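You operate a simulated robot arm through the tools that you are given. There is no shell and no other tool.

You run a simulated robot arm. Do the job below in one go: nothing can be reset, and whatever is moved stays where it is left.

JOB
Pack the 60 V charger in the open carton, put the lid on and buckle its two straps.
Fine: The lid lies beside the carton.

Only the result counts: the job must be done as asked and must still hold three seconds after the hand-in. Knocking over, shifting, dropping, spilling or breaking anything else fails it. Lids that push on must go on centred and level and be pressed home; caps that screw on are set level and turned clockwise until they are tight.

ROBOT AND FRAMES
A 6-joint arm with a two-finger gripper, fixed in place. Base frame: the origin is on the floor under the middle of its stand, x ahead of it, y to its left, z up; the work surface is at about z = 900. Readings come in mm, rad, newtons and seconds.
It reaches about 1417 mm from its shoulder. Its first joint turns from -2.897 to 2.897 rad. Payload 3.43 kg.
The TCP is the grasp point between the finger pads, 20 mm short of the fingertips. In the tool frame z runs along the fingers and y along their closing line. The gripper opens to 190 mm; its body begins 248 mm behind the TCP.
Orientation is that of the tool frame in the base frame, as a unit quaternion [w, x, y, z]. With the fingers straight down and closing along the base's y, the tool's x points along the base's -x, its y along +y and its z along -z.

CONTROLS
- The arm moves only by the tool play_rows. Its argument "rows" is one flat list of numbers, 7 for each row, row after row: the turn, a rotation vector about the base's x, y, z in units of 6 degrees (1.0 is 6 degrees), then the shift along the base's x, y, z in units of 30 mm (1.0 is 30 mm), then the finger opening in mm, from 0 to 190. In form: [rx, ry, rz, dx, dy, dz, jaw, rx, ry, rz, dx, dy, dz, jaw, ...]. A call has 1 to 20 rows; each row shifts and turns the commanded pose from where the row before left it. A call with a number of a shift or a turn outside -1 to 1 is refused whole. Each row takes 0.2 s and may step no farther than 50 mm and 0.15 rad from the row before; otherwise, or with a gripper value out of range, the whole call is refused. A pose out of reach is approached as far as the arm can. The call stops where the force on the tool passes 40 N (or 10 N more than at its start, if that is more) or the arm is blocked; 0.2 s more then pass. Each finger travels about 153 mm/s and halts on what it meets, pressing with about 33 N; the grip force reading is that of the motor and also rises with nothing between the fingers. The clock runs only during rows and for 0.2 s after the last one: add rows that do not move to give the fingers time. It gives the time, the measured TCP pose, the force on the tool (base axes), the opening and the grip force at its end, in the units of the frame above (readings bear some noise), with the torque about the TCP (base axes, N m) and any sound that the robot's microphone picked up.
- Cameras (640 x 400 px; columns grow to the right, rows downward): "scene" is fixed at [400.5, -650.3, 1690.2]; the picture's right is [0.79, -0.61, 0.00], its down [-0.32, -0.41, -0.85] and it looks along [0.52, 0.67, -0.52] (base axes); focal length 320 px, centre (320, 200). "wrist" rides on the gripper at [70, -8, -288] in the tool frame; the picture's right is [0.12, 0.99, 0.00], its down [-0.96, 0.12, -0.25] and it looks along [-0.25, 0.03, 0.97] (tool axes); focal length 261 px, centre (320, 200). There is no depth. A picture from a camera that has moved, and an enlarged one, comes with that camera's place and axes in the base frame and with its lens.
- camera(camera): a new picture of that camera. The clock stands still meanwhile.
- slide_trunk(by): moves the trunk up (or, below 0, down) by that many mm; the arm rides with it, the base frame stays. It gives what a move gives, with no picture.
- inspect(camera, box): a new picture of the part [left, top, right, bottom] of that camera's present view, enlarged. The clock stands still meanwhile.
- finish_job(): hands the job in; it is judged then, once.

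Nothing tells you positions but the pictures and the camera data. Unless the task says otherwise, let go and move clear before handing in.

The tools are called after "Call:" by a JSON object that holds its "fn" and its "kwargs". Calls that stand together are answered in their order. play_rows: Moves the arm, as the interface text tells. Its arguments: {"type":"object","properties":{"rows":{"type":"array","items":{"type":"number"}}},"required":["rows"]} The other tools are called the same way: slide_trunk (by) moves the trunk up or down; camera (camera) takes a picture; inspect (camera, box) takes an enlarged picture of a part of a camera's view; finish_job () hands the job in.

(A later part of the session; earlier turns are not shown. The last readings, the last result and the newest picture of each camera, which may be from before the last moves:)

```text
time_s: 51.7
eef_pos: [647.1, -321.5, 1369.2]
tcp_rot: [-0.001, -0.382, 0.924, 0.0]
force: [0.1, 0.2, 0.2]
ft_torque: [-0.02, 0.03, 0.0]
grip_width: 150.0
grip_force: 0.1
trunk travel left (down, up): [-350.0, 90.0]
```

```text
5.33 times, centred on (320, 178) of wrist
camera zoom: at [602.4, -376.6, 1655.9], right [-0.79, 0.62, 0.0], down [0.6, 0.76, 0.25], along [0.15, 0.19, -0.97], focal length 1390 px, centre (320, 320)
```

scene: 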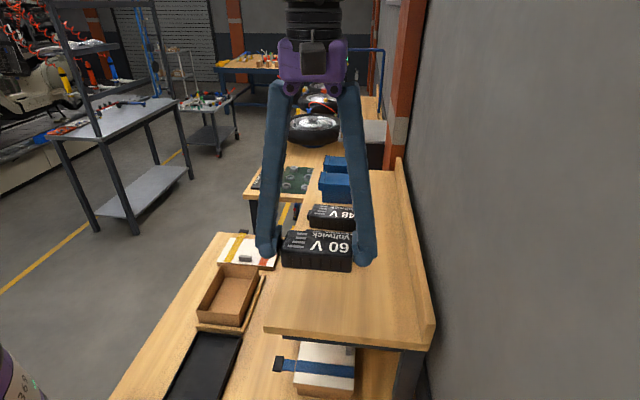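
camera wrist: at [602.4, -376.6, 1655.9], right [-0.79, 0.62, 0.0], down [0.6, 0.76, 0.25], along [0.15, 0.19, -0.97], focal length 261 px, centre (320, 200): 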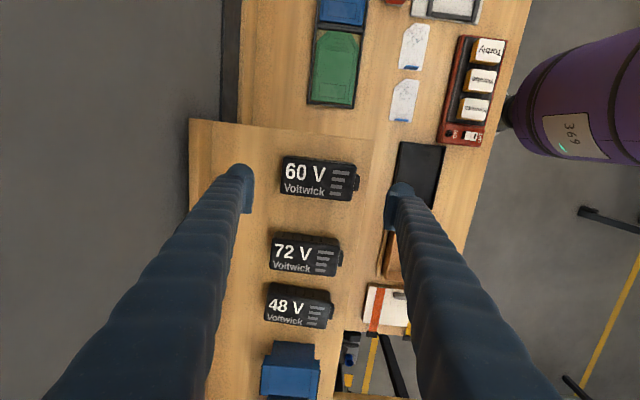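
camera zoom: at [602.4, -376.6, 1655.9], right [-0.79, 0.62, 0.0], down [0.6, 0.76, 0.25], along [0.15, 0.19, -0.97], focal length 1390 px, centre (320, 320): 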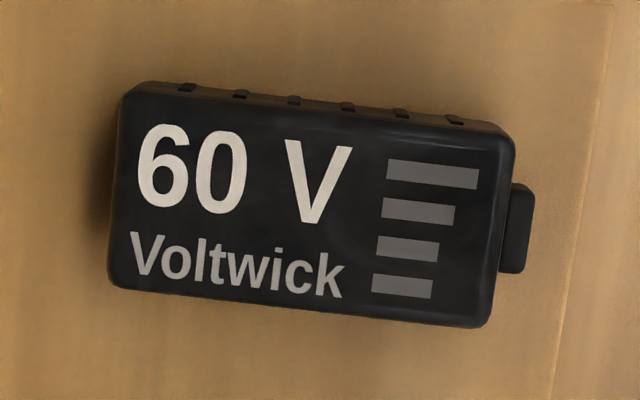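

The charger now lies square to the shelf with its body centre at about (649, −325). I'll turn the gripper by −90° so it closes across the width.

Call:
{"fn": "play_rows", "kwargs": {"rows": [0, 0, -0.9375, 0, 0, 0, 120, 0, 0, -0.9375, 0, 0, 0, 100, 0, 0, -0.9375, 0, 0, 0, 100, 0, 0, -0.9375, 0, 0, 0, 100, 0, 0, -0.9375, 0, 0, 0, 100, 0, 0, -0.9375, 0, 0, 0, 100, 0, 0, -0.9375, 0, 0, 0, 100, 0, 0, -0.9375, 0, 0, 0, 100, 0, 0, -0.9375, 0, 0, 0, 100, 0, 0, -0.9375, 0, 0, 0, 100, 0, 0, -0.9375, 0, 0, 0, 100, 0, 0, -0.9375, 0, 0, 0, 100, 0, 0, -0.9375, 0, 0, 0, 100, 0, 0, -0.9375, 0, 0, 0, 100, 0, 0, -0.9375, 0, 0, 0, 100, 0, 0, -0.9375, 0.083, -0.133, -0.5, 100, 0, 0, 0, 0, 0, -0.5, 100, 0, 0, 0, 0, 0, 0, 100]}}

Call:
{"fn": "camera", "kwargs": {"camera": "wrist"}}

Call:
{"fn": "inspect", "kwargs": {"camera": "wrist", "box": [230, 120, 410, 240]}}

```text
time_s: 55.5
eef_pos: [646.4, -325.9, 1336.3]
tcp_rot: [-0.002, 0.382, 0.924, 0.001]
force: [0.5, -0.2, 0.1]
ft_torque: [-0.07, 0.01, 0.05]
grip_width: 100.0
grip_force: 0.1
trunk travel left (down, up): [-350.0, 90.0]
```

```text
taken
camera wrist: at [590.7, -282.3, 1625.0], right [0.62, 0.79, 0.0], down [0.76, -0.6, 0.25], along [0.19, -0.15, -0.97], focal length 261 px, centre (320, 200)
```

wrist: 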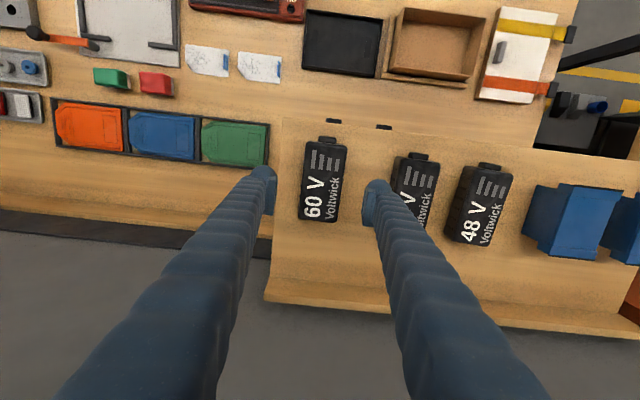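

```text
3.33 times, centred on (320, 180) of wrist
camera zoom: at [590.7, -282.3, 1625.0], right [0.62, 0.79, 0.0], down [0.76, -0.6, 0.25], along [0.19, -0.15, -0.97], focal length 869 px, centre (320, 267)
```

zoom: 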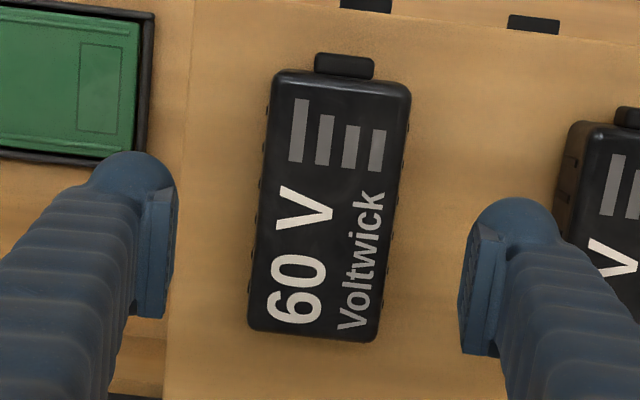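

The charger is centred to within ~2 mm; I'll correct, go down to a shallow grip height (TCP ≈ 1264), and close.

Call:
{"fn": "play_rows", "kwargs": {"rows": [0, 0, 0, 0.028, 0.07, 0, 90, 0, 0, 0, 0, 0, -0.8, 90, 0, 0, 0, 0, 0, -0.8, 90, 0, 0, 0, 0, 0, -0.8, 90, 0, 0, 0, 0, 0, 0, 90]}}

Call:
{"fn": "inspect", "kwargs": {"camera": "wrist", "box": [230, 120, 410, 240]}}

Call:
{"fn": "inspect", "kwargs": {"camera": "scene", "box": [250, 220, 390, 310]}}

```text
time_s: 56.7
eef_pos: [646.7, -322.6, 1265.2]
tcp_rot: [-0.001, 0.383, 0.924, 0.0]
force: [0.2, 0.4, 0.0]
ft_torque: [-0.01, -0.04, -0.02]
grip_width: 90.3
grip_force: 0.1
trunk travel left (down, up): [-350.0, 90.0]
```

```text
3.33 times, centred on (320, 180) of wrist
camera zoom: at [590.9, -278.6, 1552.4], right [0.62, 0.79, 0.0], down [0.76, -0.6, 0.25], along [0.19, -0.15, -0.97], focal length 869 px, centre (320, 267)
```

zoom: 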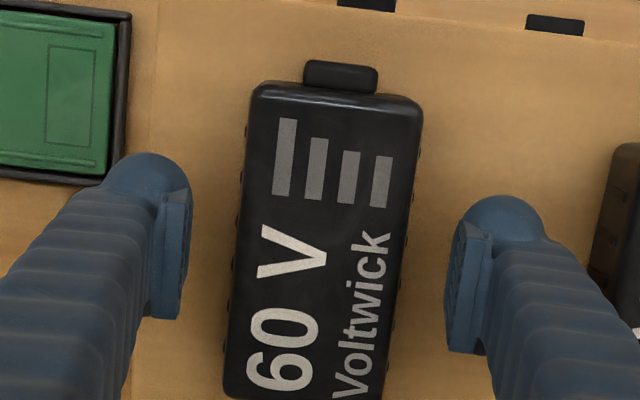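

```text
4.44 times, centred on (320, 265) of scene
camera zoom: at [400.5, -650.3, 1690.2], right [0.79, -0.61, 0.0], down [-0.32, -0.41, -0.85], along [0.52, 0.67, -0.52], focal length 1422 px, centre (320, -89)
```

zoom: 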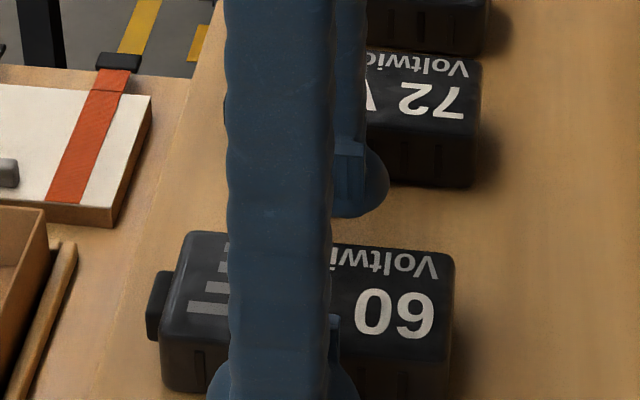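

Aligned with clear gaps on both sides. Closing across the width.

Call:
{"fn": "play_rows", "kwargs": {"rows": [0, 0, 0, 0, 0, -0.06, 75, 0, 0, 0, 0, 0, 0, 60, 0, 0, 0, 0, 0, 0, 30, 0, 0, 0, 0, 0, 0, 0, 0, 0, 0, 0, 0, 0, 0]}}

Call:
{"fn": "play_rows", "kwargs": {"rows": [0, 0, 0, 0, 0, 0.1, 0, 0, 0, 0, 0, 0, 0.1, 0, 0, 0, 0, 0, 0, 0.2, 0]}}

Call:
{"fn": "inspect", "kwargs": {"camera": "scene", "box": [250, 210, 390, 310]}}

Call:
{"fn": "inspect", "kwargs": {"camera": "wrist", "box": [230, 120, 410, 240]}}

```text
time_s: 57.9
eef_pos: [647.9, -321.5, 1263.7]
tcp_rot: [-0.002, 0.382, 0.924, 0.001]
force: [-0.3, -0.2, 1.4]
ft_torque: [-0.01, 0.01, -0.06]
grip_width: 58.8
grip_force: 33.0
trunk travel left (down, up): [-350.0, 90.0]
```

```text
time_s: 58.7
eef_pos: [648.2, -321.8, 1276.9]
tcp_rot: [0.0, 0.382, 0.924, 0.0]
force: [0.0, 0.4, -3.4]
ft_torque: [-0.02, 0.01, 0.0]
grip_width: 59.2
grip_force: 32.8
trunk travel left (down, up): [-350.0, 90.0]
```

```text
4.00 times, centred on (320, 260) of scene
camera zoom: at [400.5, -650.3, 1690.2], right [0.79, -0.61, 0.0], down [-0.32, -0.41, -0.85], along [0.52, 0.67, -0.52], focal length 1280 px, centre (320, -40)
```

zoom: 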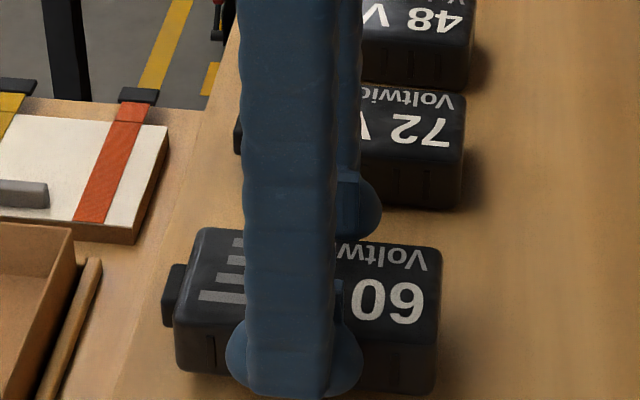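

```text
3.33 times, centred on (320, 180) of wrist
camera zoom: at [591.5, -279.1, 1563.7], right [0.62, 0.79, 0.0], down [0.76, -0.6, 0.25], along [0.19, -0.15, -0.97], focal length 869 px, centre (320, 267)
```

zoom: 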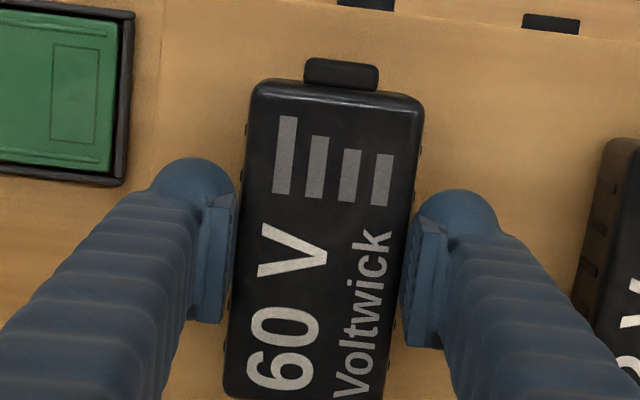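

Lifted and held (59 mm, ~3.4 N weight). Now carrying it to the carton with a +90° turn.

Call:
{"fn": "play_rows", "kwargs": {"rows": [0, 0, 0, 0, 0, 0.5, 0, 0, 0, 0, 0, 0, 0.9, 0, 0, 0, 0, 0, 0, 0.87, 0, 0, 0, 0.9375, -0.089, 0.793, 0, 0, 0, 0, 0.9375, -0.089, 0.793, 0, 0, 0, 0, 0.9375, -0.089, 0.793, 0, 0, 0, 0, 0.9375, -0.089, 0.793, 0, 0, 0, 0, 0.9375, -0.089, 0.793, 0, 0, 0, 0, 0.9375, -0.089, 0.793, 0, 0, 0, 0, 0.9375, -0.089, 0.793, 0, 0, 0, 0, 0.9375, -0.089, 0.793, 0, 0, 0, 0, 0.9375, -0.089, 0.793, 0, 0, 0, 0, 0.9375, -0.089, 0.793, 0, 0, 0, 0, 0.9375, -0.089, 0.793, 0, 0, 0, 0, 0.9375, -0.089, 0.793, 0, 0, 0, 0, 0.9375, -0.089, 0.793, 0, 0, 0, 0, 0.9375, -0.089, 0.793, 0, 0, 0, 0, 0.9375, -0.089, 0.793, 0, 0, 0, 0, 0.9375, -0.089, 0.793, 0, 0, 0, 0, 0, 0, 0, 0, 0]}}

Call:
{"fn": "camera", "kwargs": {"camera": "wrist"}}

Call:
{"fn": "camera", "kwargs": {"camera": "scene"}}

```text
time_s: 62.9
eef_pos: [603.1, 58.1, 1344.4]
tcp_rot: [-0.001, -0.382, 0.924, 0.0]
force: [0.4, 0.2, -4.8]
ft_torque: [-0.01, 0.0, -0.02]
grip_width: 59.2
grip_force: 32.8
trunk travel left (down, up): [-350.0, 90.0]
```

```text
taken
camera wrist: at [560.0, 1.8, 1631.6], right [-0.79, 0.62, 0.0], down [0.6, 0.76, 0.25], along [0.15, 0.19, -0.97], focal length 261 px, centre (320, 200)
```

wrist: 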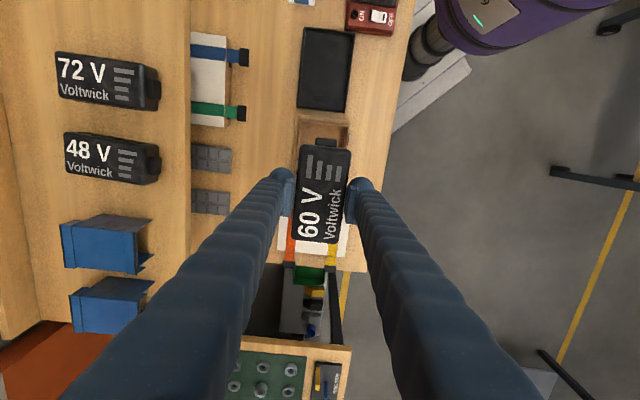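

```text
taken
```

scene: 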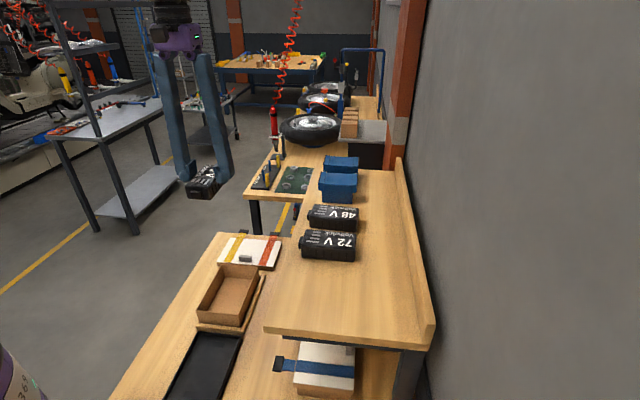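

Aligned over the carton. Descending to ~25 mm above the rim with the charger's bottom, then checking.

Call:
{"fn": "play_rows", "kwargs": {"rows": [0, 0, 0, 0, 0, -0.936, 0, 0, 0, 0, 0, 0, -0.936, 0, 0, 0, 0, 0, 0, -0.936, 0, 0, 0, 0, 0, 0, -0.936, 0, 0, 0, 0, 0, 0, -0.936, 0, 0, 0, 0, 0, 0, -0.936, 0, 0, 0, 0, 0, 0, -0.936, 0, 0, 0, 0, 0, 0, -0.936, 0, 0, 0, 0, 0, 0, -0.936, 0, 0, 0, 0, 0, 0, -0.936, 0, 0, 0, 0, 0, 0, -0.936, 0, 0, 0, 0, 0, 0, 0, 0]}}

Call:
{"fn": "inspect", "kwargs": {"camera": "wrist", "box": [235, 90, 415, 270]}}

Call:
{"fn": "inspect", "kwargs": {"camera": "scene", "box": [170, 190, 300, 340]}}

```text
time_s: 65.5
eef_pos: [604.0, 58.5, 1034.8]
tcp_rot: [0.0, -0.381, 0.924, 0.0]
force: [-0.5, -0.1, -4.0]
ft_torque: [-0.03, 0.01, 0.0]
grip_width: 59.2
grip_force: 32.6
trunk travel left (down, up): [-350.0, 90.0]
```

```text
2.22 times, centred on (325, 180) of wrist
camera zoom: at [560.5, 2.9, 1322.6], right [-0.79, 0.62, 0.0], down [0.6, 0.76, 0.25], along [0.15, 0.19, -0.97], focal length 579 px, centre (309, 244)
```

zoom: 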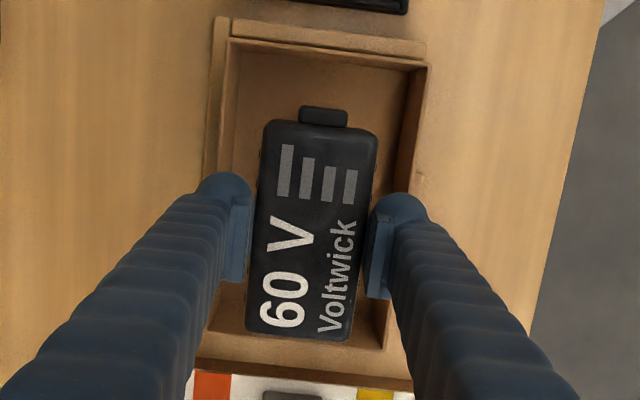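

```text
2.67 times, centred on (235, 265) of scene
camera zoom: at [400.5, -650.3, 1690.2], right [0.79, -0.61, 0.0], down [-0.32, -0.41, -0.85], along [0.52, 0.67, -0.52], focal length 853 px, centre (547, 27)
```

zoom: 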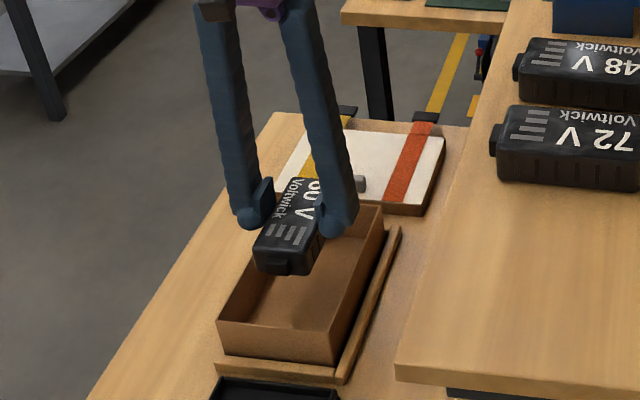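

Call:
{"fn": "inspect", "kwargs": {"camera": "wrist", "box": [260, 90, 320, 130]}}

Call:
{"fn": "inspect", "kwargs": {"camera": "wrist", "box": [340, 100, 400, 140]}}

Call:
{"fn": "inspect", "kwargs": {"camera": "wrist", "box": [250, 220, 310, 260]}}

Call:
{"fn": "inspect", "kwargs": {"camera": "wrist", "box": [330, 225, 390, 265]}}

```text
10.00 times, centred on (290, 110) of wrist
camera zoom: at [560.5, 2.9, 1322.6], right [-0.79, 0.62, 0.0], down [0.6, 0.76, 0.25], along [0.15, 0.19, -0.97], focal length 2606 px, centre (620, 1100)
```

zoom: 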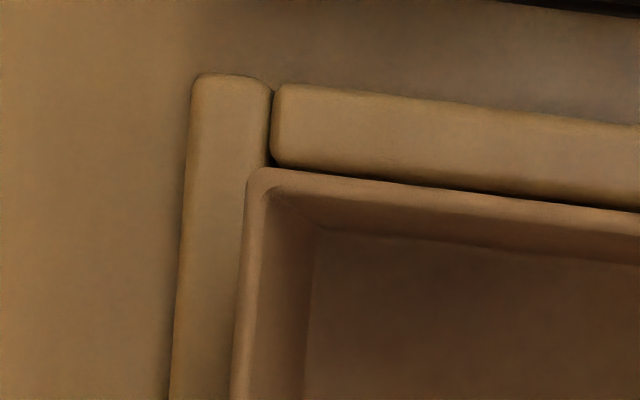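

```text
10.00 times, centred on (370, 120) of wrist
camera zoom: at [560.5, 2.9, 1322.6], right [-0.79, 0.62, 0.0], down [0.6, 0.76, 0.25], along [0.15, 0.19, -0.97], focal length 2606 px, centre (-180, 1000)
```

zoom: 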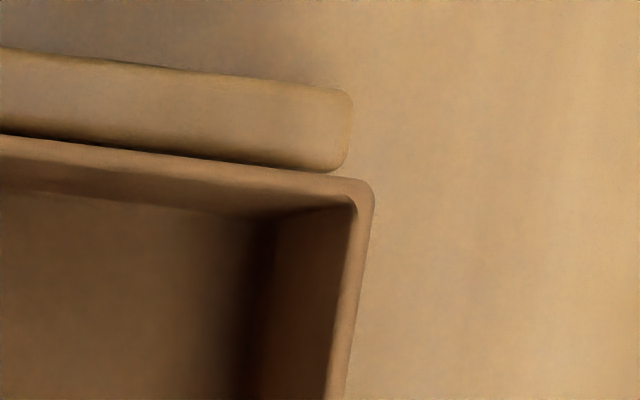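

```text
10.00 times, centred on (280, 240) of wrist
camera zoom: at [560.5, 2.9, 1322.6], right [-0.79, 0.62, 0.0], down [0.6, 0.76, 0.25], along [0.15, 0.19, -0.97], focal length 2606 px, centre (720, -200)
```

zoom: 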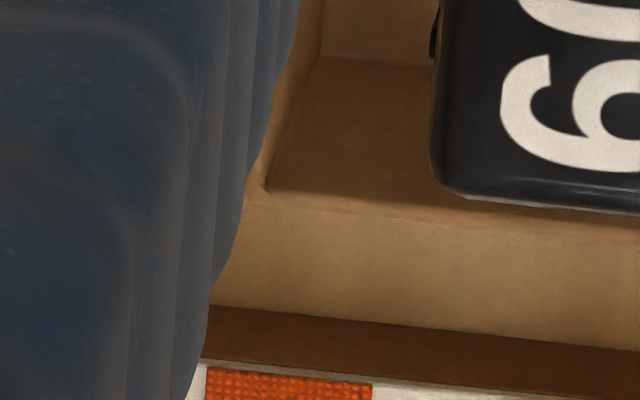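

```text
10.00 times, centred on (360, 245) of wrist
camera zoom: at [560.5, 2.9, 1322.6], right [-0.79, 0.62, 0.0], down [0.6, 0.76, 0.25], along [0.15, 0.19, -0.97], focal length 2606 px, centre (-80, -250)
```

zoom: 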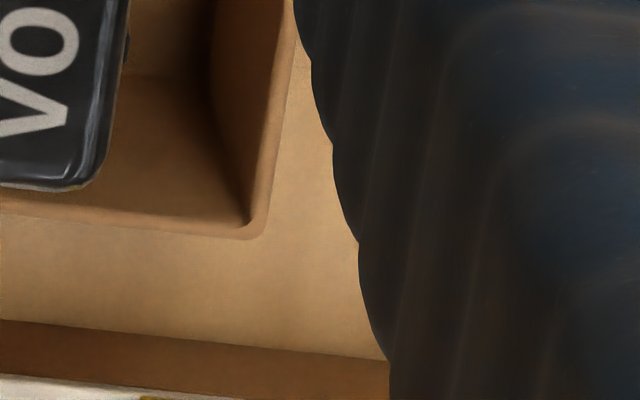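

Centred across the carton to well under 1 mm. Lowering into the carton, slowing near the depth where the fingers might touch.

Call:
{"fn": "play_rows", "kwargs": {"rows": [0, 0, 0, 0, 0, -0.5, 0, 0, 0, 0, 0, 0, -0.5, 0, 0, 0, 0, 0, 0, -0.4, 0, 0, 0, 0, 0, 0, -0.2, 0, 0, 0, 0, 0, 0, -0.2, 0, 0, 0, 0, 0, 0, 0, 0]}}

Call:
{"fn": "play_rows", "kwargs": {"rows": [0, 0, 0, 0, 0, -0.08, 0, 0, 0, 0, 0, 0, -0.08, 0, 0, 0, 0, 0, 0, -0.08, 0, 0, 0, 0, 0, 0, -0.08, 0]}}

Call:
{"fn": "inspect", "kwargs": {"camera": "scene", "box": [170, 190, 300, 340]}}

Call:
{"fn": "inspect", "kwargs": {"camera": "wrist", "box": [235, 90, 415, 270]}}

```text
time_s: 66.9
eef_pos: [603.9, 57.7, 981.0]
tcp_rot: [-0.002, -0.383, 0.924, -0.001]
force: [-0.6, 0.6, -2.8]
ft_torque: [0.01, -0.03, 0.0]
grip_width: 58.9
grip_force: 33.2
trunk travel left (down, up): [-350.0, 90.0]
```

```text
time_s: 67.9
eef_pos: [604.9, 58.2, 972.5]
tcp_rot: [-0.001, -0.382, 0.924, 0.001]
force: [-0.1, -0.2, -3.5]
ft_torque: [0.02, 0.01, 0.0]
grip_width: 59.0
grip_force: 33.2
trunk travel left (down, up): [-350.0, 90.0]
```

```text
2.67 times, centred on (235, 265) of scene
camera zoom: at [400.5, -650.3, 1690.2], right [0.79, -0.61, 0.0], down [-0.32, -0.41, -0.85], along [0.52, 0.67, -0.52], focal length 853 px, centre (547, 27)
```

zoom: 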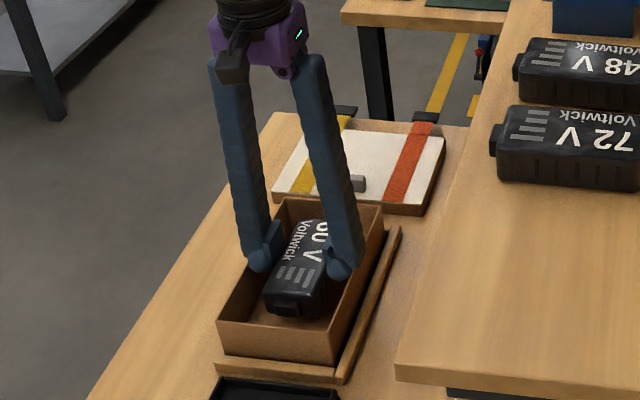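

```text
2.22 times, centred on (325, 180) of wrist
camera zoom: at [560.6, 2.7, 1258.6], right [-0.79, 0.62, 0.0], down [0.6, 0.76, 0.25], along [0.15, 0.19, -0.97], focal length 579 px, centre (309, 244)
```

zoom: 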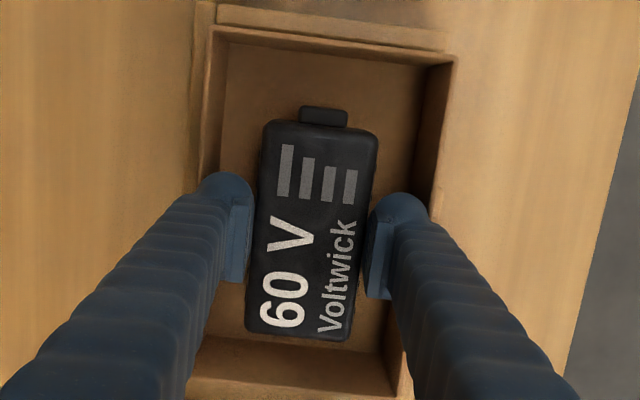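

No contact yet; the charger's bottom is ~27 mm above the floor. Continuing in 2 mm steps.

Call:
{"fn": "play_rows", "kwargs": {"rows": [0, 0, 0, 0, 0, -0.07, 0, 0, 0, 0, 0, 0, -0.07, 0, 0, 0, 0, 0, 0, -0.07, 0, 0, 0, 0, 0, 0, -0.07, 0]}}

```text
time_s: 68.8
eef_pos: [605.5, 58.1, 967.2]
tcp_rot: [0.002, -0.382, 0.924, -0.001]
force: [-7.3, -2.5, 20.0]
ft_torque: [-1.0, -0.82, -0.36]
grip_width: 59.0
grip_force: 32.8
trunk travel left (down, up): [-350.0, 90.0]
stopped in row 4: the force on the tool passed its limit at 44 N (the readings are from after the stop); the commanded pose is now the measured one
```

Only the shelf-side finger touched (torque shows contact on that side). I'll back up, shift 2 mm outward and try again.

Call:
{"fn": "play_rows", "kwargs": {"rows": [0, 0, 0, 0, 0, 0.2, 0, 0.01, -0.03, 0, -0.047, 0.047, 0, 0, 0, 0, 0, 0, 0, 0, 0]}}

Call:
{"fn": "play_rows", "kwargs": {"rows": [0, 0, 0, 0, 0, -0.07, 0, 0, 0, 0, 0, 0, -0.07, 0, 0, 0, 0, 0, 0, -0.07, 0]}}

```text
time_s: 69.6
eef_pos: [605.5, 59.5, 972.5]
tcp_rot: [0.004, -0.382, 0.924, -0.002]
force: [-0.3, -1.0, -2.6]
ft_torque: [0.0, -0.06, 0.01]
grip_width: 58.9
grip_force: 33.5
trunk travel left (down, up): [-350.0, 90.0]
```

```text
time_s: 70.4
eef_pos: [606.0, 60.3, 968.7]
tcp_rot: [0.004, -0.382, 0.924, -0.002]
force: [-1.9, 1.4, 34.7]
ft_torque: [1.02, 1.4, -0.01]
grip_width: 59.1
grip_force: 33.0
trunk travel left (down, up): [-350.0, 90.0]
```

The finger pair just fits to this depth (contact now on the other side). The charger's bottom is ~25 mm above the carton floor, which is as low as the fingers allow; I'll level the tool, centre it and rise a few mm for finger clearance.

Call:
{"fn": "play_rows", "kwargs": {"rows": [0.006, 0.086, 0, 0, 0, 0.25, 0, 0, 0, 0, 0.028, -0.028, 0, 0, 0, 0, 0, 0, 0, 0, 0]}}

Call:
{"fn": "inspect", "kwargs": {"camera": "wrist", "box": [235, 90, 415, 270]}}

Call:
{"fn": "inspect", "kwargs": {"camera": "scene", "box": [190, 240, 280, 330]}}

```text
time_s: 71.2
eef_pos: [606.6, 59.3, 972.7]
tcp_rot: [-0.002, -0.382, 0.924, 0.002]
force: [-0.3, 0.9, -3.1]
ft_torque: [0.01, 0.0, -0.02]
grip_width: 59.1
grip_force: 33.0
trunk travel left (down, up): [-350.0, 90.0]
```

```text
2.22 times, centred on (325, 180) of wrist
camera zoom: at [562.9, 2.2, 1260.1], right [-0.79, 0.62, 0.0], down [0.6, 0.76, 0.25], along [0.15, 0.2, -0.97], focal length 579 px, centre (309, 244)
```

zoom: 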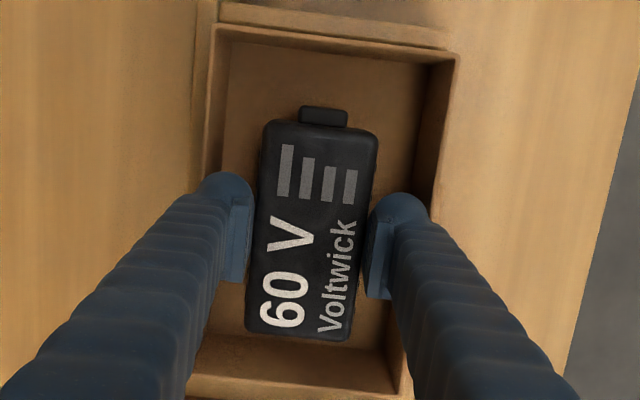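

```text
4.44 times, centred on (235, 285) of scene
camera zoom: at [400.5, -650.3, 1690.2], right [0.79, -0.61, 0.0], down [-0.32, -0.41, -0.85], along [0.52, 0.67, -0.52], focal length 1422 px, centre (698, -178)
```

zoom: 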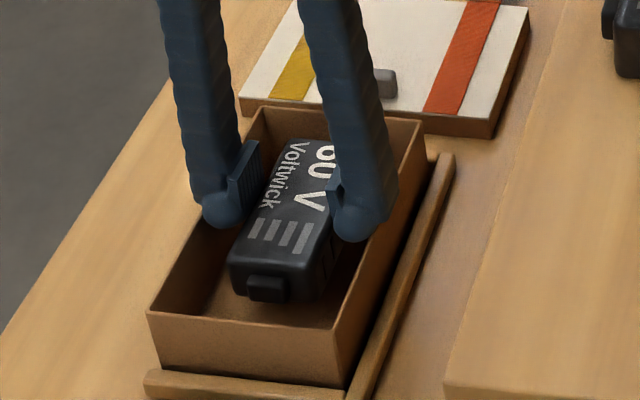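

The charger is level and hanging free just above the floor. I'll ease the grip gradually rather than snap it open, reading the grip force.

Call:
{"fn": "play_rows", "kwargs": {"rows": [0, 0, 0, 0, 0, 0, 58, 0, 0, 0, 0, 0, 0, 58]}}

Call:
{"fn": "play_rows", "kwargs": {"rows": [0, 0, 0, 0, 0, 0, 58.7, 0, 0, 0, 0, 0, 0, 58.7]}}

```text
time_s: 71.8
eef_pos: [605.9, 57.4, 973.1]
tcp_rot: [-0.002, -0.382, 0.924, 0.001]
force: [0.4, 0.6, -3.2]
ft_torque: [0.0, -0.01, 0.0]
grip_width: 59.1
grip_force: 33.2
trunk travel left (down, up): [-350.0, 90.0]
```

```text
time_s: 72.4
eef_pos: [605.9, 58.7, 971.7]
tcp_rot: [0.0, -0.382, 0.924, 0.002]
force: [-0.3, 0.4, -3.5]
ft_torque: [0.02, 0.02, -0.01]
grip_width: 58.9
grip_force: 32.9
trunk travel left (down, up): [-350.0, 90.0]
```

Call:
{"fn": "play_rows", "kwargs": {"rows": [0, 0, 0, 0, 0, 0, 58.95, 0, 0, 0, 0, 0, 0, 58.95]}}

Call:
{"fn": "play_rows", "kwargs": {"rows": [0, 0, 0, 0, 0, 0, 59.05, 0, 0, 0, 0, 0, 0, 59.05]}}

```text
time_s: 73.0
eef_pos: [606.4, 57.5, 972.2]
tcp_rot: [-0.002, -0.382, 0.924, 0.002]
force: [0.1, -0.4, 0.6]
ft_torque: [0.0, 0.01, 0.04]
grip_width: 58.8
grip_force: 0.1
trunk travel left (down, up): [-350.0, 90.0]
```

```text
time_s: 73.6
eef_pos: [606.9, 58.4, 972.6]
tcp_rot: [-0.001, -0.382, 0.924, 0.002]
force: [0.1, -0.4, 0.4]
ft_torque: [-0.02, -0.01, 0.0]
grip_width: 58.6
grip_force: 0.1
trunk travel left (down, up): [-350.0, 90.0]
```

The grip let go with the fingers barely opened and the tool no longer carries weight. Checking where the charger is.

Call:
{"fn": "inspect", "kwargs": {"camera": "wrist", "box": [235, 90, 415, 270]}}

Call:
{"fn": "inspect", "kwargs": {"camera": "scene", "box": [190, 240, 280, 330]}}

```text
2.22 times, centred on (325, 180) of wrist
camera zoom: at [563.0, 2.3, 1260.2], right [-0.79, 0.62, 0.0], down [0.6, 0.76, 0.25], along [0.15, 0.2, -0.97], focal length 579 px, centre (309, 244)
```

zoom: 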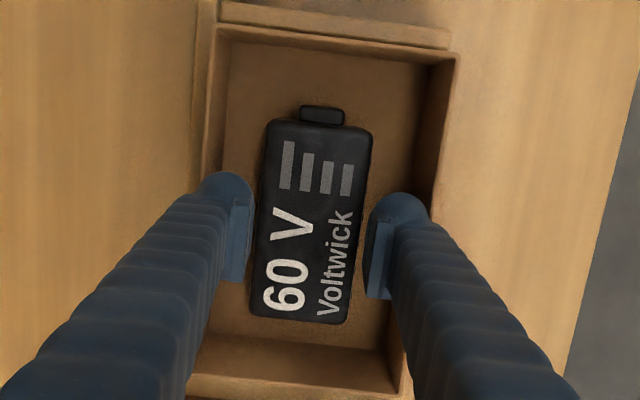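

```text
4.44 times, centred on (235, 285) of scene
camera zoom: at [400.5, -650.3, 1690.2], right [0.79, -0.61, 0.0], down [-0.32, -0.41, -0.85], along [0.52, 0.67, -0.52], focal length 1422 px, centre (698, -178)
```

zoom: 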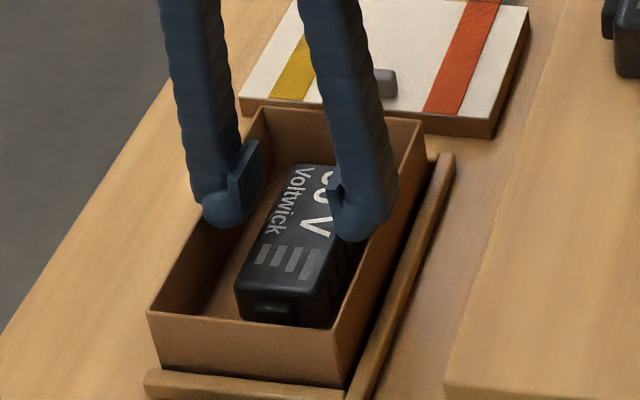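

The charger lies flat on the carton floor. I'll lift the empty gripper straight out, then go over to the lid with the gripper turned to close across its handle.

Call:
{"fn": "play_rows", "kwargs": {"rows": [0, 0, 0, 0, 0, 0.5, 59, 0, 0, 0, 0, 0, 1, 59, 0, 0, 0, 0, 0, 1, 59, 0, 0, 0, 0, 0, 1, 59, 0, 0, 0, 0, 0, 1, 59, 0, 0, 0, 0, 0, 0.5, 59, 0, 0, 0, 0, 0, 0, 59]}}

Call:
{"fn": "inspect", "kwargs": {"camera": "scene", "box": [180, 220, 300, 340]}}

Call:
{"fn": "camera", "kwargs": {"camera": "wrist"}}

```text
time_s: 75.2
eef_pos: [606.9, 59.2, 1124.5]
tcp_rot: [0.0, -0.382, 0.924, 0.002]
force: [-0.6, 0.3, -0.2]
ft_torque: [-0.02, 0.02, 0.02]
grip_width: 58.5
grip_force: 0.1
trunk travel left (down, up): [-350.0, 90.0]
```

```text
3.33 times, centred on (240, 280) of scene
camera zoom: at [400.5, -650.3, 1690.2], right [0.79, -0.61, 0.0], down [-0.32, -0.41, -0.85], along [0.52, 0.67, -0.52], focal length 1066 px, centre (587, -67)
```

zoom: 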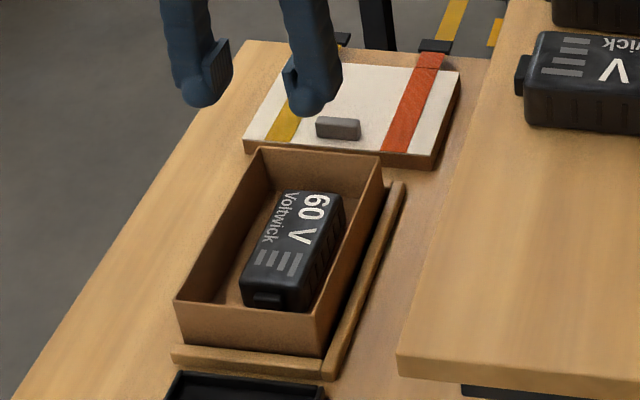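

```text
taken
camera wrist: at [563.2, 2.5, 1411.4], right [-0.79, 0.62, 0.0], down [0.6, 0.76, 0.25], along [0.15, 0.2, -0.97], focal length 261 px, centre (320, 200)
```

wrist: 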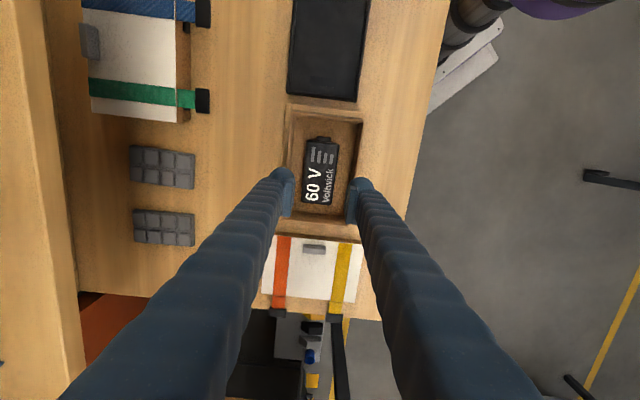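

The charger is packed and the carton is undisturbed. Moving over the lid handle with a −90° turn.

Call:
{"fn": "play_rows", "kwargs": {"rows": [-0.035, -0.015, -0.9375, 0.2125, 0.2313, 0, 59, 0, 0, -0.9375, 0.2125, 0.2313, 0, 59, 0, 0, -0.9375, 0.2125, 0.2313, 0, 59, 0, 0, -0.9375, 0.2125, 0.2313, 0, 59, 0, 0, -0.9375, 0.2125, 0.2313, 0, 59, 0, 0, -0.9375, 0.2125, 0.2313, 0, 59, 0, 0, -0.9375, 0.2125, 0.2313, 0, 59, 0, 0, -0.9375, 0.2125, 0.2313, 0, 59, 0, 0, -0.9375, 0.2125, 0.2313, 0, 59, 0, 0, -0.9375, 0.2125, 0.2313, 0, 59, 0, 0, -0.9375, 0.2125, 0.2313, 0, 59, 0, 0, -0.9375, 0.2125, 0.2313, 0, 59, 0, 0, -0.9375, 0.2125, 0.2313, 0, 59, 0, 0, -0.9375, 0.2125, 0.2313, 0, 59, 0, 0, -0.9375, 0.2125, 0.2313, 0, 59, 0, 0, -0.9375, 0.2125, 0.2313, 0, 59, 0, 0, 0, 0, 0, 0, 59]}}

Call:
{"fn": "camera", "kwargs": {"camera": "wrist"}}

Call:
{"fn": "camera", "kwargs": {"camera": "scene"}}

```text
time_s: 78.8
eef_pos: [708.7, 167.7, 1123.0]
tcp_rot: [-0.001, 0.383, 0.924, -0.001]
force: [-0.2, -1.5, -0.5]
ft_torque: [0.02, -0.02, -0.03]
grip_width: 58.9
grip_force: 0.0
trunk travel left (down, up): [-350.0, 90.0]
```

```text
taken
camera wrist: at [652.9, 212.6, 1411.0], right [0.62, 0.79, 0.0], down [0.76, -0.6, 0.25], along [0.19, -0.15, -0.97], focal length 261 px, centre (320, 200)
```

wrist: 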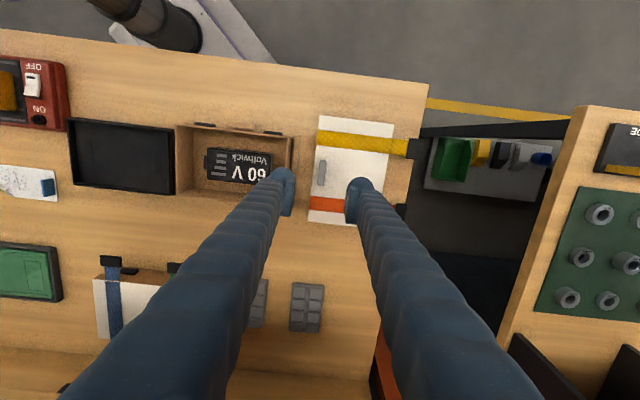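

```text
taken
```

scene: 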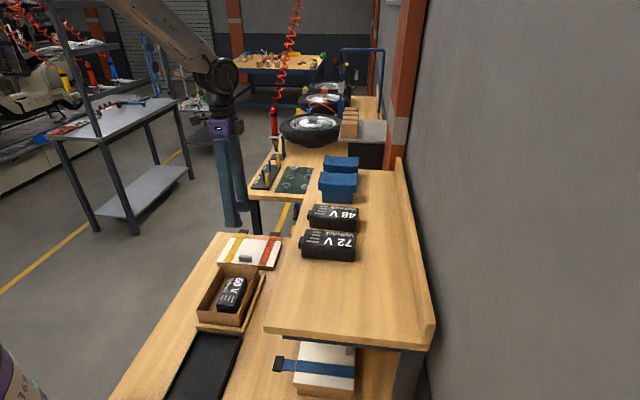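

I'll zoom to measure the handle relative to the gripper, and its height.

Call:
{"fn": "inspect", "kwargs": {"camera": "wrist", "box": [290, 140, 350, 200]}}

Call:
{"fn": "inspect", "kwargs": {"camera": "wrist", "box": [295, 105, 415, 225]}}

Call:
{"fn": "inspect", "kwargs": {"camera": "scene", "box": [225, 240, 265, 270]}}

```text
6.67 times, centred on (320, 170) of wrist
camera zoom: at [652.9, 212.6, 1411.0], right [0.62, 0.79, 0.0], down [0.76, -0.6, 0.25], along [0.19, -0.15, -0.97], focal length 1738 px, centre (320, 400)
```

zoom: 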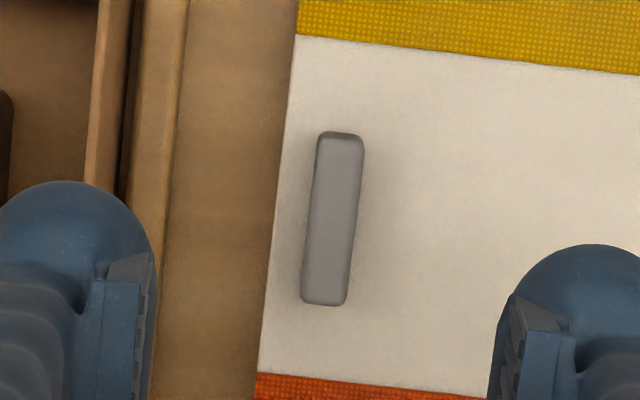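

```text
3.33 times, centred on (355, 165) of wrist
camera zoom: at [652.9, 212.6, 1411.0], right [0.62, 0.79, 0.0], down [0.76, -0.6, 0.25], along [0.19, -0.15, -0.97], focal length 869 px, centre (203, 317)
```

zoom: 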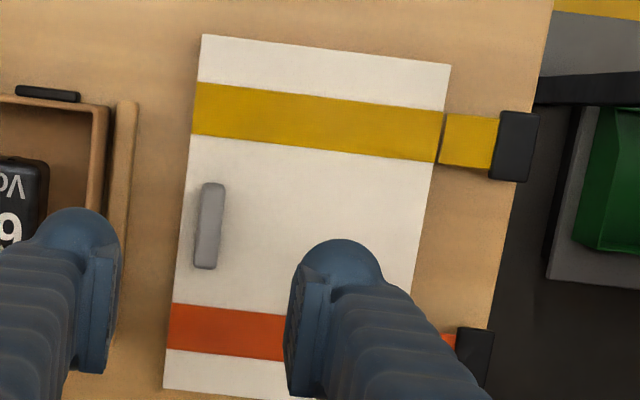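

```text
13.33 times, centred on (245, 255) of scene
camera zoom: at [400.5, -650.3, 1690.2], right [0.79, -0.61, 0.0], down [-0.32, -0.41, -0.85], along [0.52, 0.67, -0.52], focal length 4265 px, centre (1320, -533)
```

zoom: 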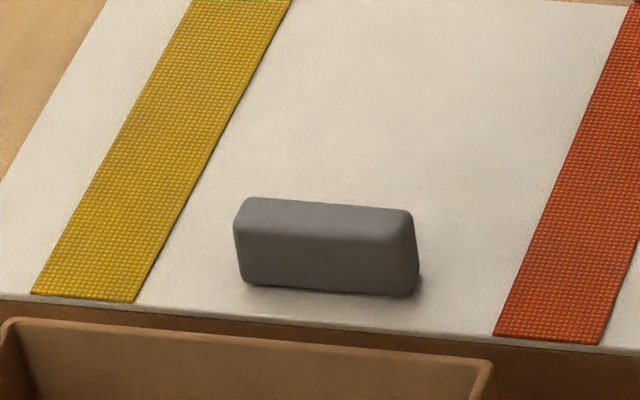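

The handle (≈45 × 12 × 20 mm) is about 2 mm from the gripper's centre line. I'll narrow the opening to 40 mm, correct, and descend around it.

Call:
{"fn": "play_rows", "kwargs": {"rows": [0, 0, 0, 0.031, 0.068, 0, 40, 0, 0, 0, 0, 0, -0.9, 40, 0, 0, 0, 0, 0, -0.9, 40, 0, 0, 0, 0, 0, -0.9, 40, 0, 0, 0, 0, 0, -0.9, 40, 0, 0, 0, 0, 0, -0.9, 40, 0, 0, 0, 0, 0, 0, 40]}}

Call:
{"fn": "inspect", "kwargs": {"camera": "wrist", "box": [260, 140, 380, 230]}}

Call:
{"fn": "inspect", "kwargs": {"camera": "scene", "box": [200, 200, 290, 280]}}

```text
time_s: 80.4
eef_pos: [709.9, 170.7, 989.0]
tcp_rot: [-0.001, 0.383, 0.924, 0.0]
force: [-0.2, 0.3, -0.4]
ft_torque: [0.01, 0.0, 0.0]
grip_width: 40.4
grip_force: 0.1
trunk travel left (down, up): [-350.0, 90.0]
```

```text
4.44 times, centred on (320, 185) of wrist
camera zoom: at [654.1, 215.1, 1276.0], right [0.62, 0.79, 0.0], down [0.76, -0.6, 0.25], along [0.19, -0.15, -0.97], focal length 1158 px, centre (320, 267)
```

zoom: 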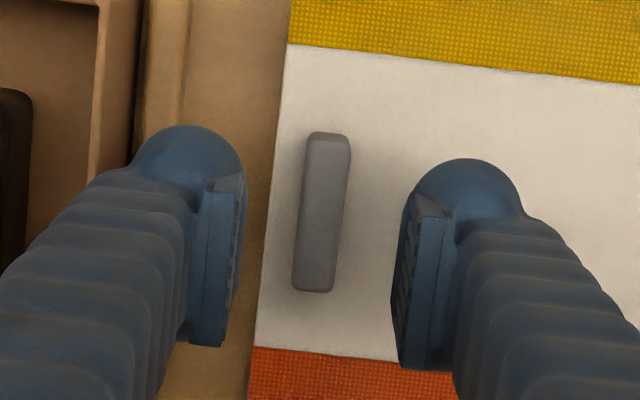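

```text
5.00 times, centred on (245, 240) of scene
camera zoom: at [400.5, -650.3, 1690.2], right [0.79, -0.61, 0.0], down [-0.32, -0.41, -0.85], along [0.52, 0.67, -0.52], focal length 1599 px, centre (695, 0)
```

zoom: 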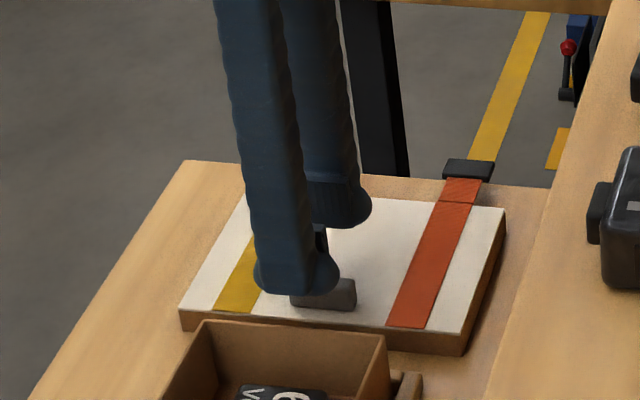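

Centred on the handle. Descending to just above the lid surface and closing.

Call:
{"fn": "play_rows", "kwargs": {"rows": [0, 0, 0, -0.02, 0.02, -0.6, 40, 0, 0, 0, 0, 0, -0.5, 40, 0, 0, 0, 0, 0, -0.25, 40, 0, 0, 0, 0, 0, 0, 40]}}

Call:
{"fn": "inspect", "kwargs": {"camera": "scene", "box": [200, 200, 290, 280]}}

```text
time_s: 81.4
eef_pos: [708.8, 171.7, 949.7]
tcp_rot: [-0.001, 0.383, 0.924, 0.0]
force: [0.2, -0.5, -0.1]
ft_torque: [0.0, 0.04, 0.02]
grip_width: 39.9
grip_force: 0.0
trunk travel left (down, up): [-350.0, 90.0]
```

```text
5.00 times, centred on (245, 240) of scene
camera zoom: at [400.5, -650.3, 1690.2], right [0.79, -0.61, 0.0], down [-0.32, -0.41, -0.85], along [0.52, 0.67, -0.52], focal length 1599 px, centre (695, 0)
```

zoom: 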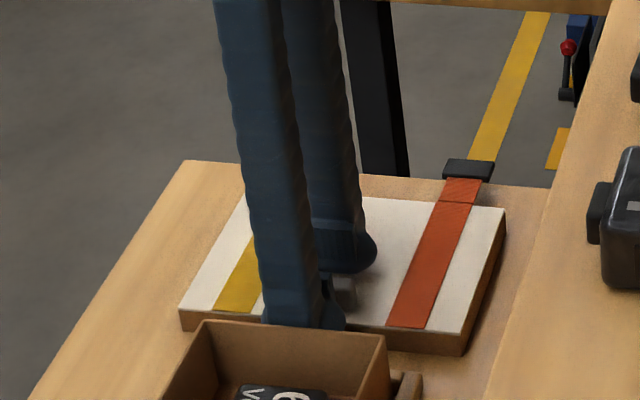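

Fingers straddle the handle without touching the lid. Closing on it.

Call:
{"fn": "play_rows", "kwargs": {"rows": [0, 0, 0, 0, 0, -0.07, 40, 0, 0, 0, 0, 0, 0, 20, 0, 0, 0, 0, 0, 0, 5, 0, 0, 0, 0, 0, 0, 0, 0, 0, 0, 0, 0, 0, 0]}}

Call:
{"fn": "play_rows", "kwargs": {"rows": [0, 0, 0, 0, 0, 0.1, 0, 0, 0, 0, 0, 0, 0.15, 0, 0, 0, 0, 0, 0, 0.25, 0, 0, 0, 0, 0, 0, 0, 0]}}

Call:
{"fn": "inspect", "kwargs": {"camera": "scene", "box": [200, 200, 290, 280]}}

Call:
{"fn": "camera", "kwargs": {"camera": "wrist"}}

```text
time_s: 82.6
eef_pos: [709.2, 172.5, 945.7]
tcp_rot: [-0.001, 0.383, 0.924, -0.001]
force: [-0.1, -0.9, 0.3]
ft_torque: [0.02, 0.0, 0.01]
grip_width: 11.5
grip_force: 32.7
trunk travel left (down, up): [-350.0, 90.0]
```

```text
time_s: 83.6
eef_pos: [708.7, 172.0, 961.3]
tcp_rot: [-0.001, 0.383, 0.924, 0.0]
force: [0.0, -0.5, -1.1]
ft_torque: [-0.02, 0.06, -0.02]
grip_width: 11.7
grip_force: 32.7
trunk travel left (down, up): [-350.0, 90.0]
```

```text
5.00 times, centred on (245, 240) of scene
camera zoom: at [400.5, -650.3, 1690.2], right [0.79, -0.61, 0.0], down [-0.32, -0.41, -0.85], along [0.52, 0.67, -0.52], focal length 1599 px, centre (695, 0)
```

zoom: 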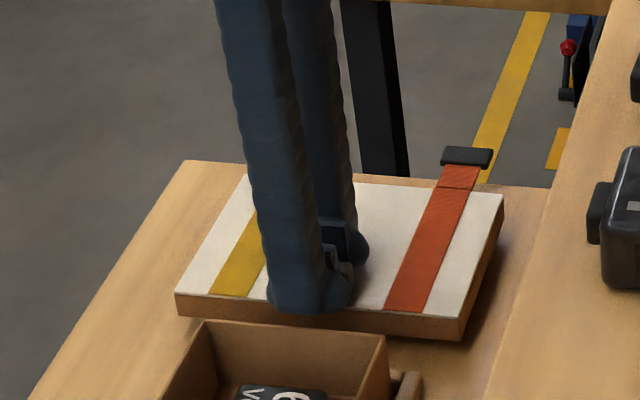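

```text
taken
camera wrist: at [654.1, 215.9, 1247.3], right [0.62, 0.79, 0.0], down [0.76, -0.6, 0.25], along [0.19, -0.15, -0.97], focal length 261 px, centre (320, 200)
```

wrist: 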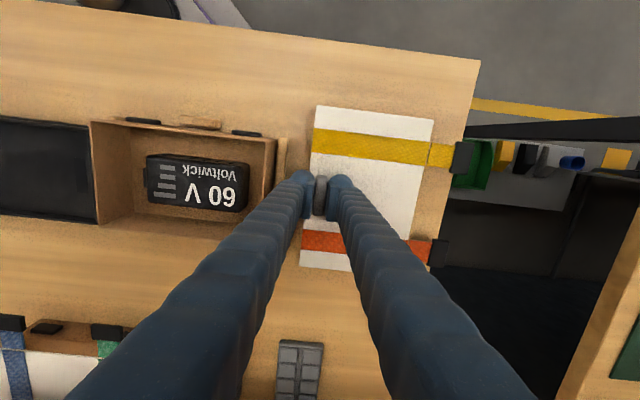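

The lid is lifted level on its handle (~1 N). I'll raise it well clear and measure how it sits in the gripper.

Call:
{"fn": "play_rows", "kwargs": {"rows": [0, 0, 0, 0, 0, 0.5, 0, 0, 0, 0, 0, 0, 0.8, 0, 0, 0, 0, 0, 0, 0.9, 0, 0, 0, 0, 0, 0, 0.9, 0, 0, 0, 0, 0, 0, 0.5, 0, 0, 0, 0, 0, 0, 0, 0]}}

Call:
{"fn": "inspect", "kwargs": {"camera": "wrist", "box": [290, 90, 410, 180]}}

Call:
{"fn": "inspect", "kwargs": {"camera": "wrist", "box": [270, 220, 470, 340]}}

Call:
{"fn": "inspect", "kwargs": {"camera": "scene", "box": [180, 160, 300, 280]}}

```text
time_s: 85.0
eef_pos: [708.7, 171.8, 1067.1]
tcp_rot: [-0.001, 0.382, 0.924, 0.0]
force: [0.1, -0.3, 0.2]
ft_torque: [-0.06, 0.05, 0.02]
grip_width: 11.3
grip_force: 32.8
trunk travel left (down, up): [-350.0, 90.0]
```

```text
4.44 times, centred on (350, 135) of wrist
camera zoom: at [653.9, 216.2, 1355.0], right [0.62, 0.79, 0.0], down [0.76, -0.6, 0.25], along [0.19, -0.15, -0.97], focal length 1158 px, centre (187, 489)
```

zoom: 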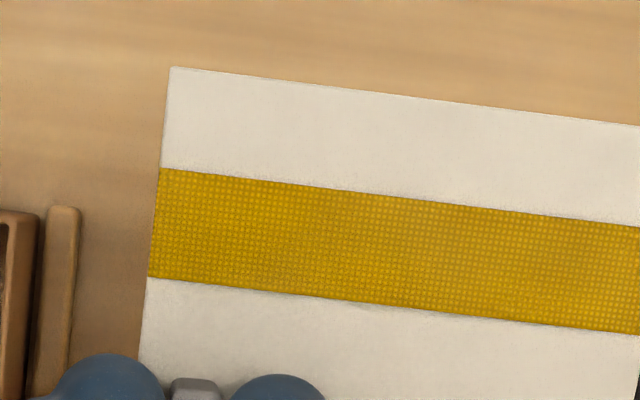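

```text
3.20 times, centred on (370, 280) of wrist
camera zoom: at [653.9, 216.2, 1355.0], right [0.62, 0.79, 0.0], down [0.76, -0.6, 0.25], along [0.19, -0.15, -0.97], focal length 834 px, centre (160, -56)
```

zoom: 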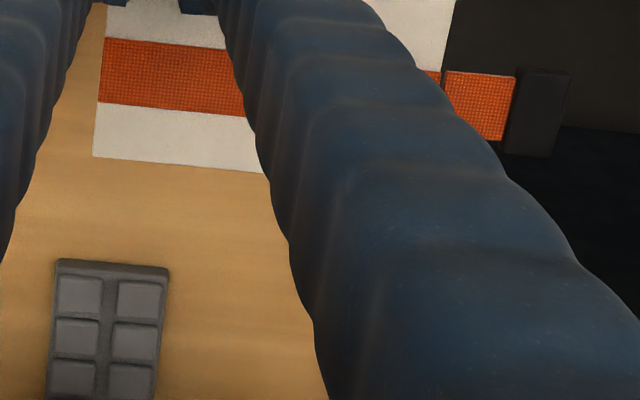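

```text
3.33 times, centred on (240, 220) of scene
camera zoom: at [400.5, -650.3, 1690.2], right [0.79, -0.61, 0.0], down [-0.32, -0.41, -0.85], along [0.52, 0.67, -0.52], focal length 1066 px, centre (587, 133)
```

zoom: 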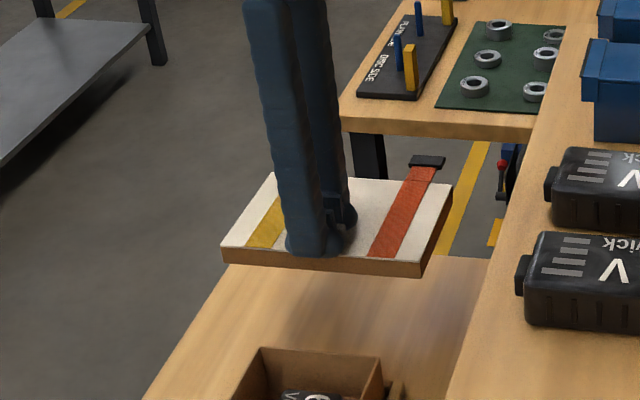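

The lid hangs level and square, its centre ~51 mm from the grip along the closing direction. I'll carry it over the carton with a +90° turn so the tongues face the catches.

Call:
{"fn": "play_rows", "kwargs": {"rows": [0, 0, 0.9375, -0.15, -0.321, 0, 0, 0, 0, 0.9375, -0.15, -0.321, 0, 0, 0, 0, 0.9375, -0.15, -0.321, 0, 0, 0, 0, 0.9375, -0.15, -0.321, 0, 0, 0, 0, 0.9375, -0.15, -0.321, 0, 0, 0, 0, 0.9375, -0.15, -0.321, 0, 0, 0, 0, 0.9375, -0.15, -0.321, 0, 0, 0, 0, 0.9375, -0.15, -0.321, 0, 0, 0, 0, 0.9375, -0.15, -0.321, 0, 0, 0, 0, 0.9375, -0.15, -0.321, 0, 0, 0, 0, 0.9375, -0.15, -0.321, 0, 0, 0, 0, 0.9375, -0.15, -0.321, 0, 0, 0, 0, 0.9375, -0.15, -0.321, 0, 0, 0, 0, 0.9375, -0.15, -0.321, 0, 0, 0, 0, 0.9375, -0.15, -0.321, 0, 0, 0, 0, 0.9375, -0.15, -0.321, 0, 0, 0, 0, 0, 0, 0, 0, 0]}}

Call:
{"fn": "camera", "kwargs": {"camera": "wrist"}}

Call:
{"fn": "inspect", "kwargs": {"camera": "scene", "box": [160, 180, 300, 340]}}

```text
time_s: 88.6
eef_pos: [636.9, 18.1, 1067.7]
tcp_rot: [0.0, -0.383, 0.924, -0.001]
force: [-1.0, 0.0, -1.1]
ft_torque: [-0.05, -0.02, 0.0]
grip_width: 11.8
grip_force: 33.1
trunk travel left (down, up): [-350.0, 90.0]
```

```text
taken
camera wrist: at [593.2, -37.3, 1355.5], right [-0.79, 0.62, 0.0], down [0.6, 0.76, 0.25], along [0.15, 0.19, -0.97], focal length 261 px, centre (320, 200)
```

wrist: 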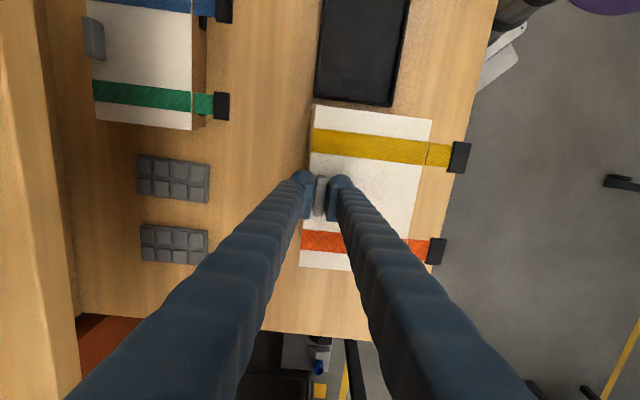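

```text
2.50 times, centred on (230, 260) of scene
camera zoom: at [400.5, -650.3, 1690.2], right [0.79, -0.61, 0.0], down [-0.32, -0.41, -0.85], along [0.52, 0.67, -0.52], focal length 800 px, centre (545, 50)
```

zoom: 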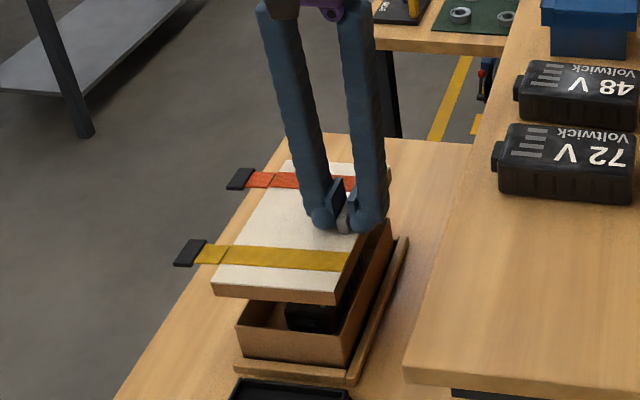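

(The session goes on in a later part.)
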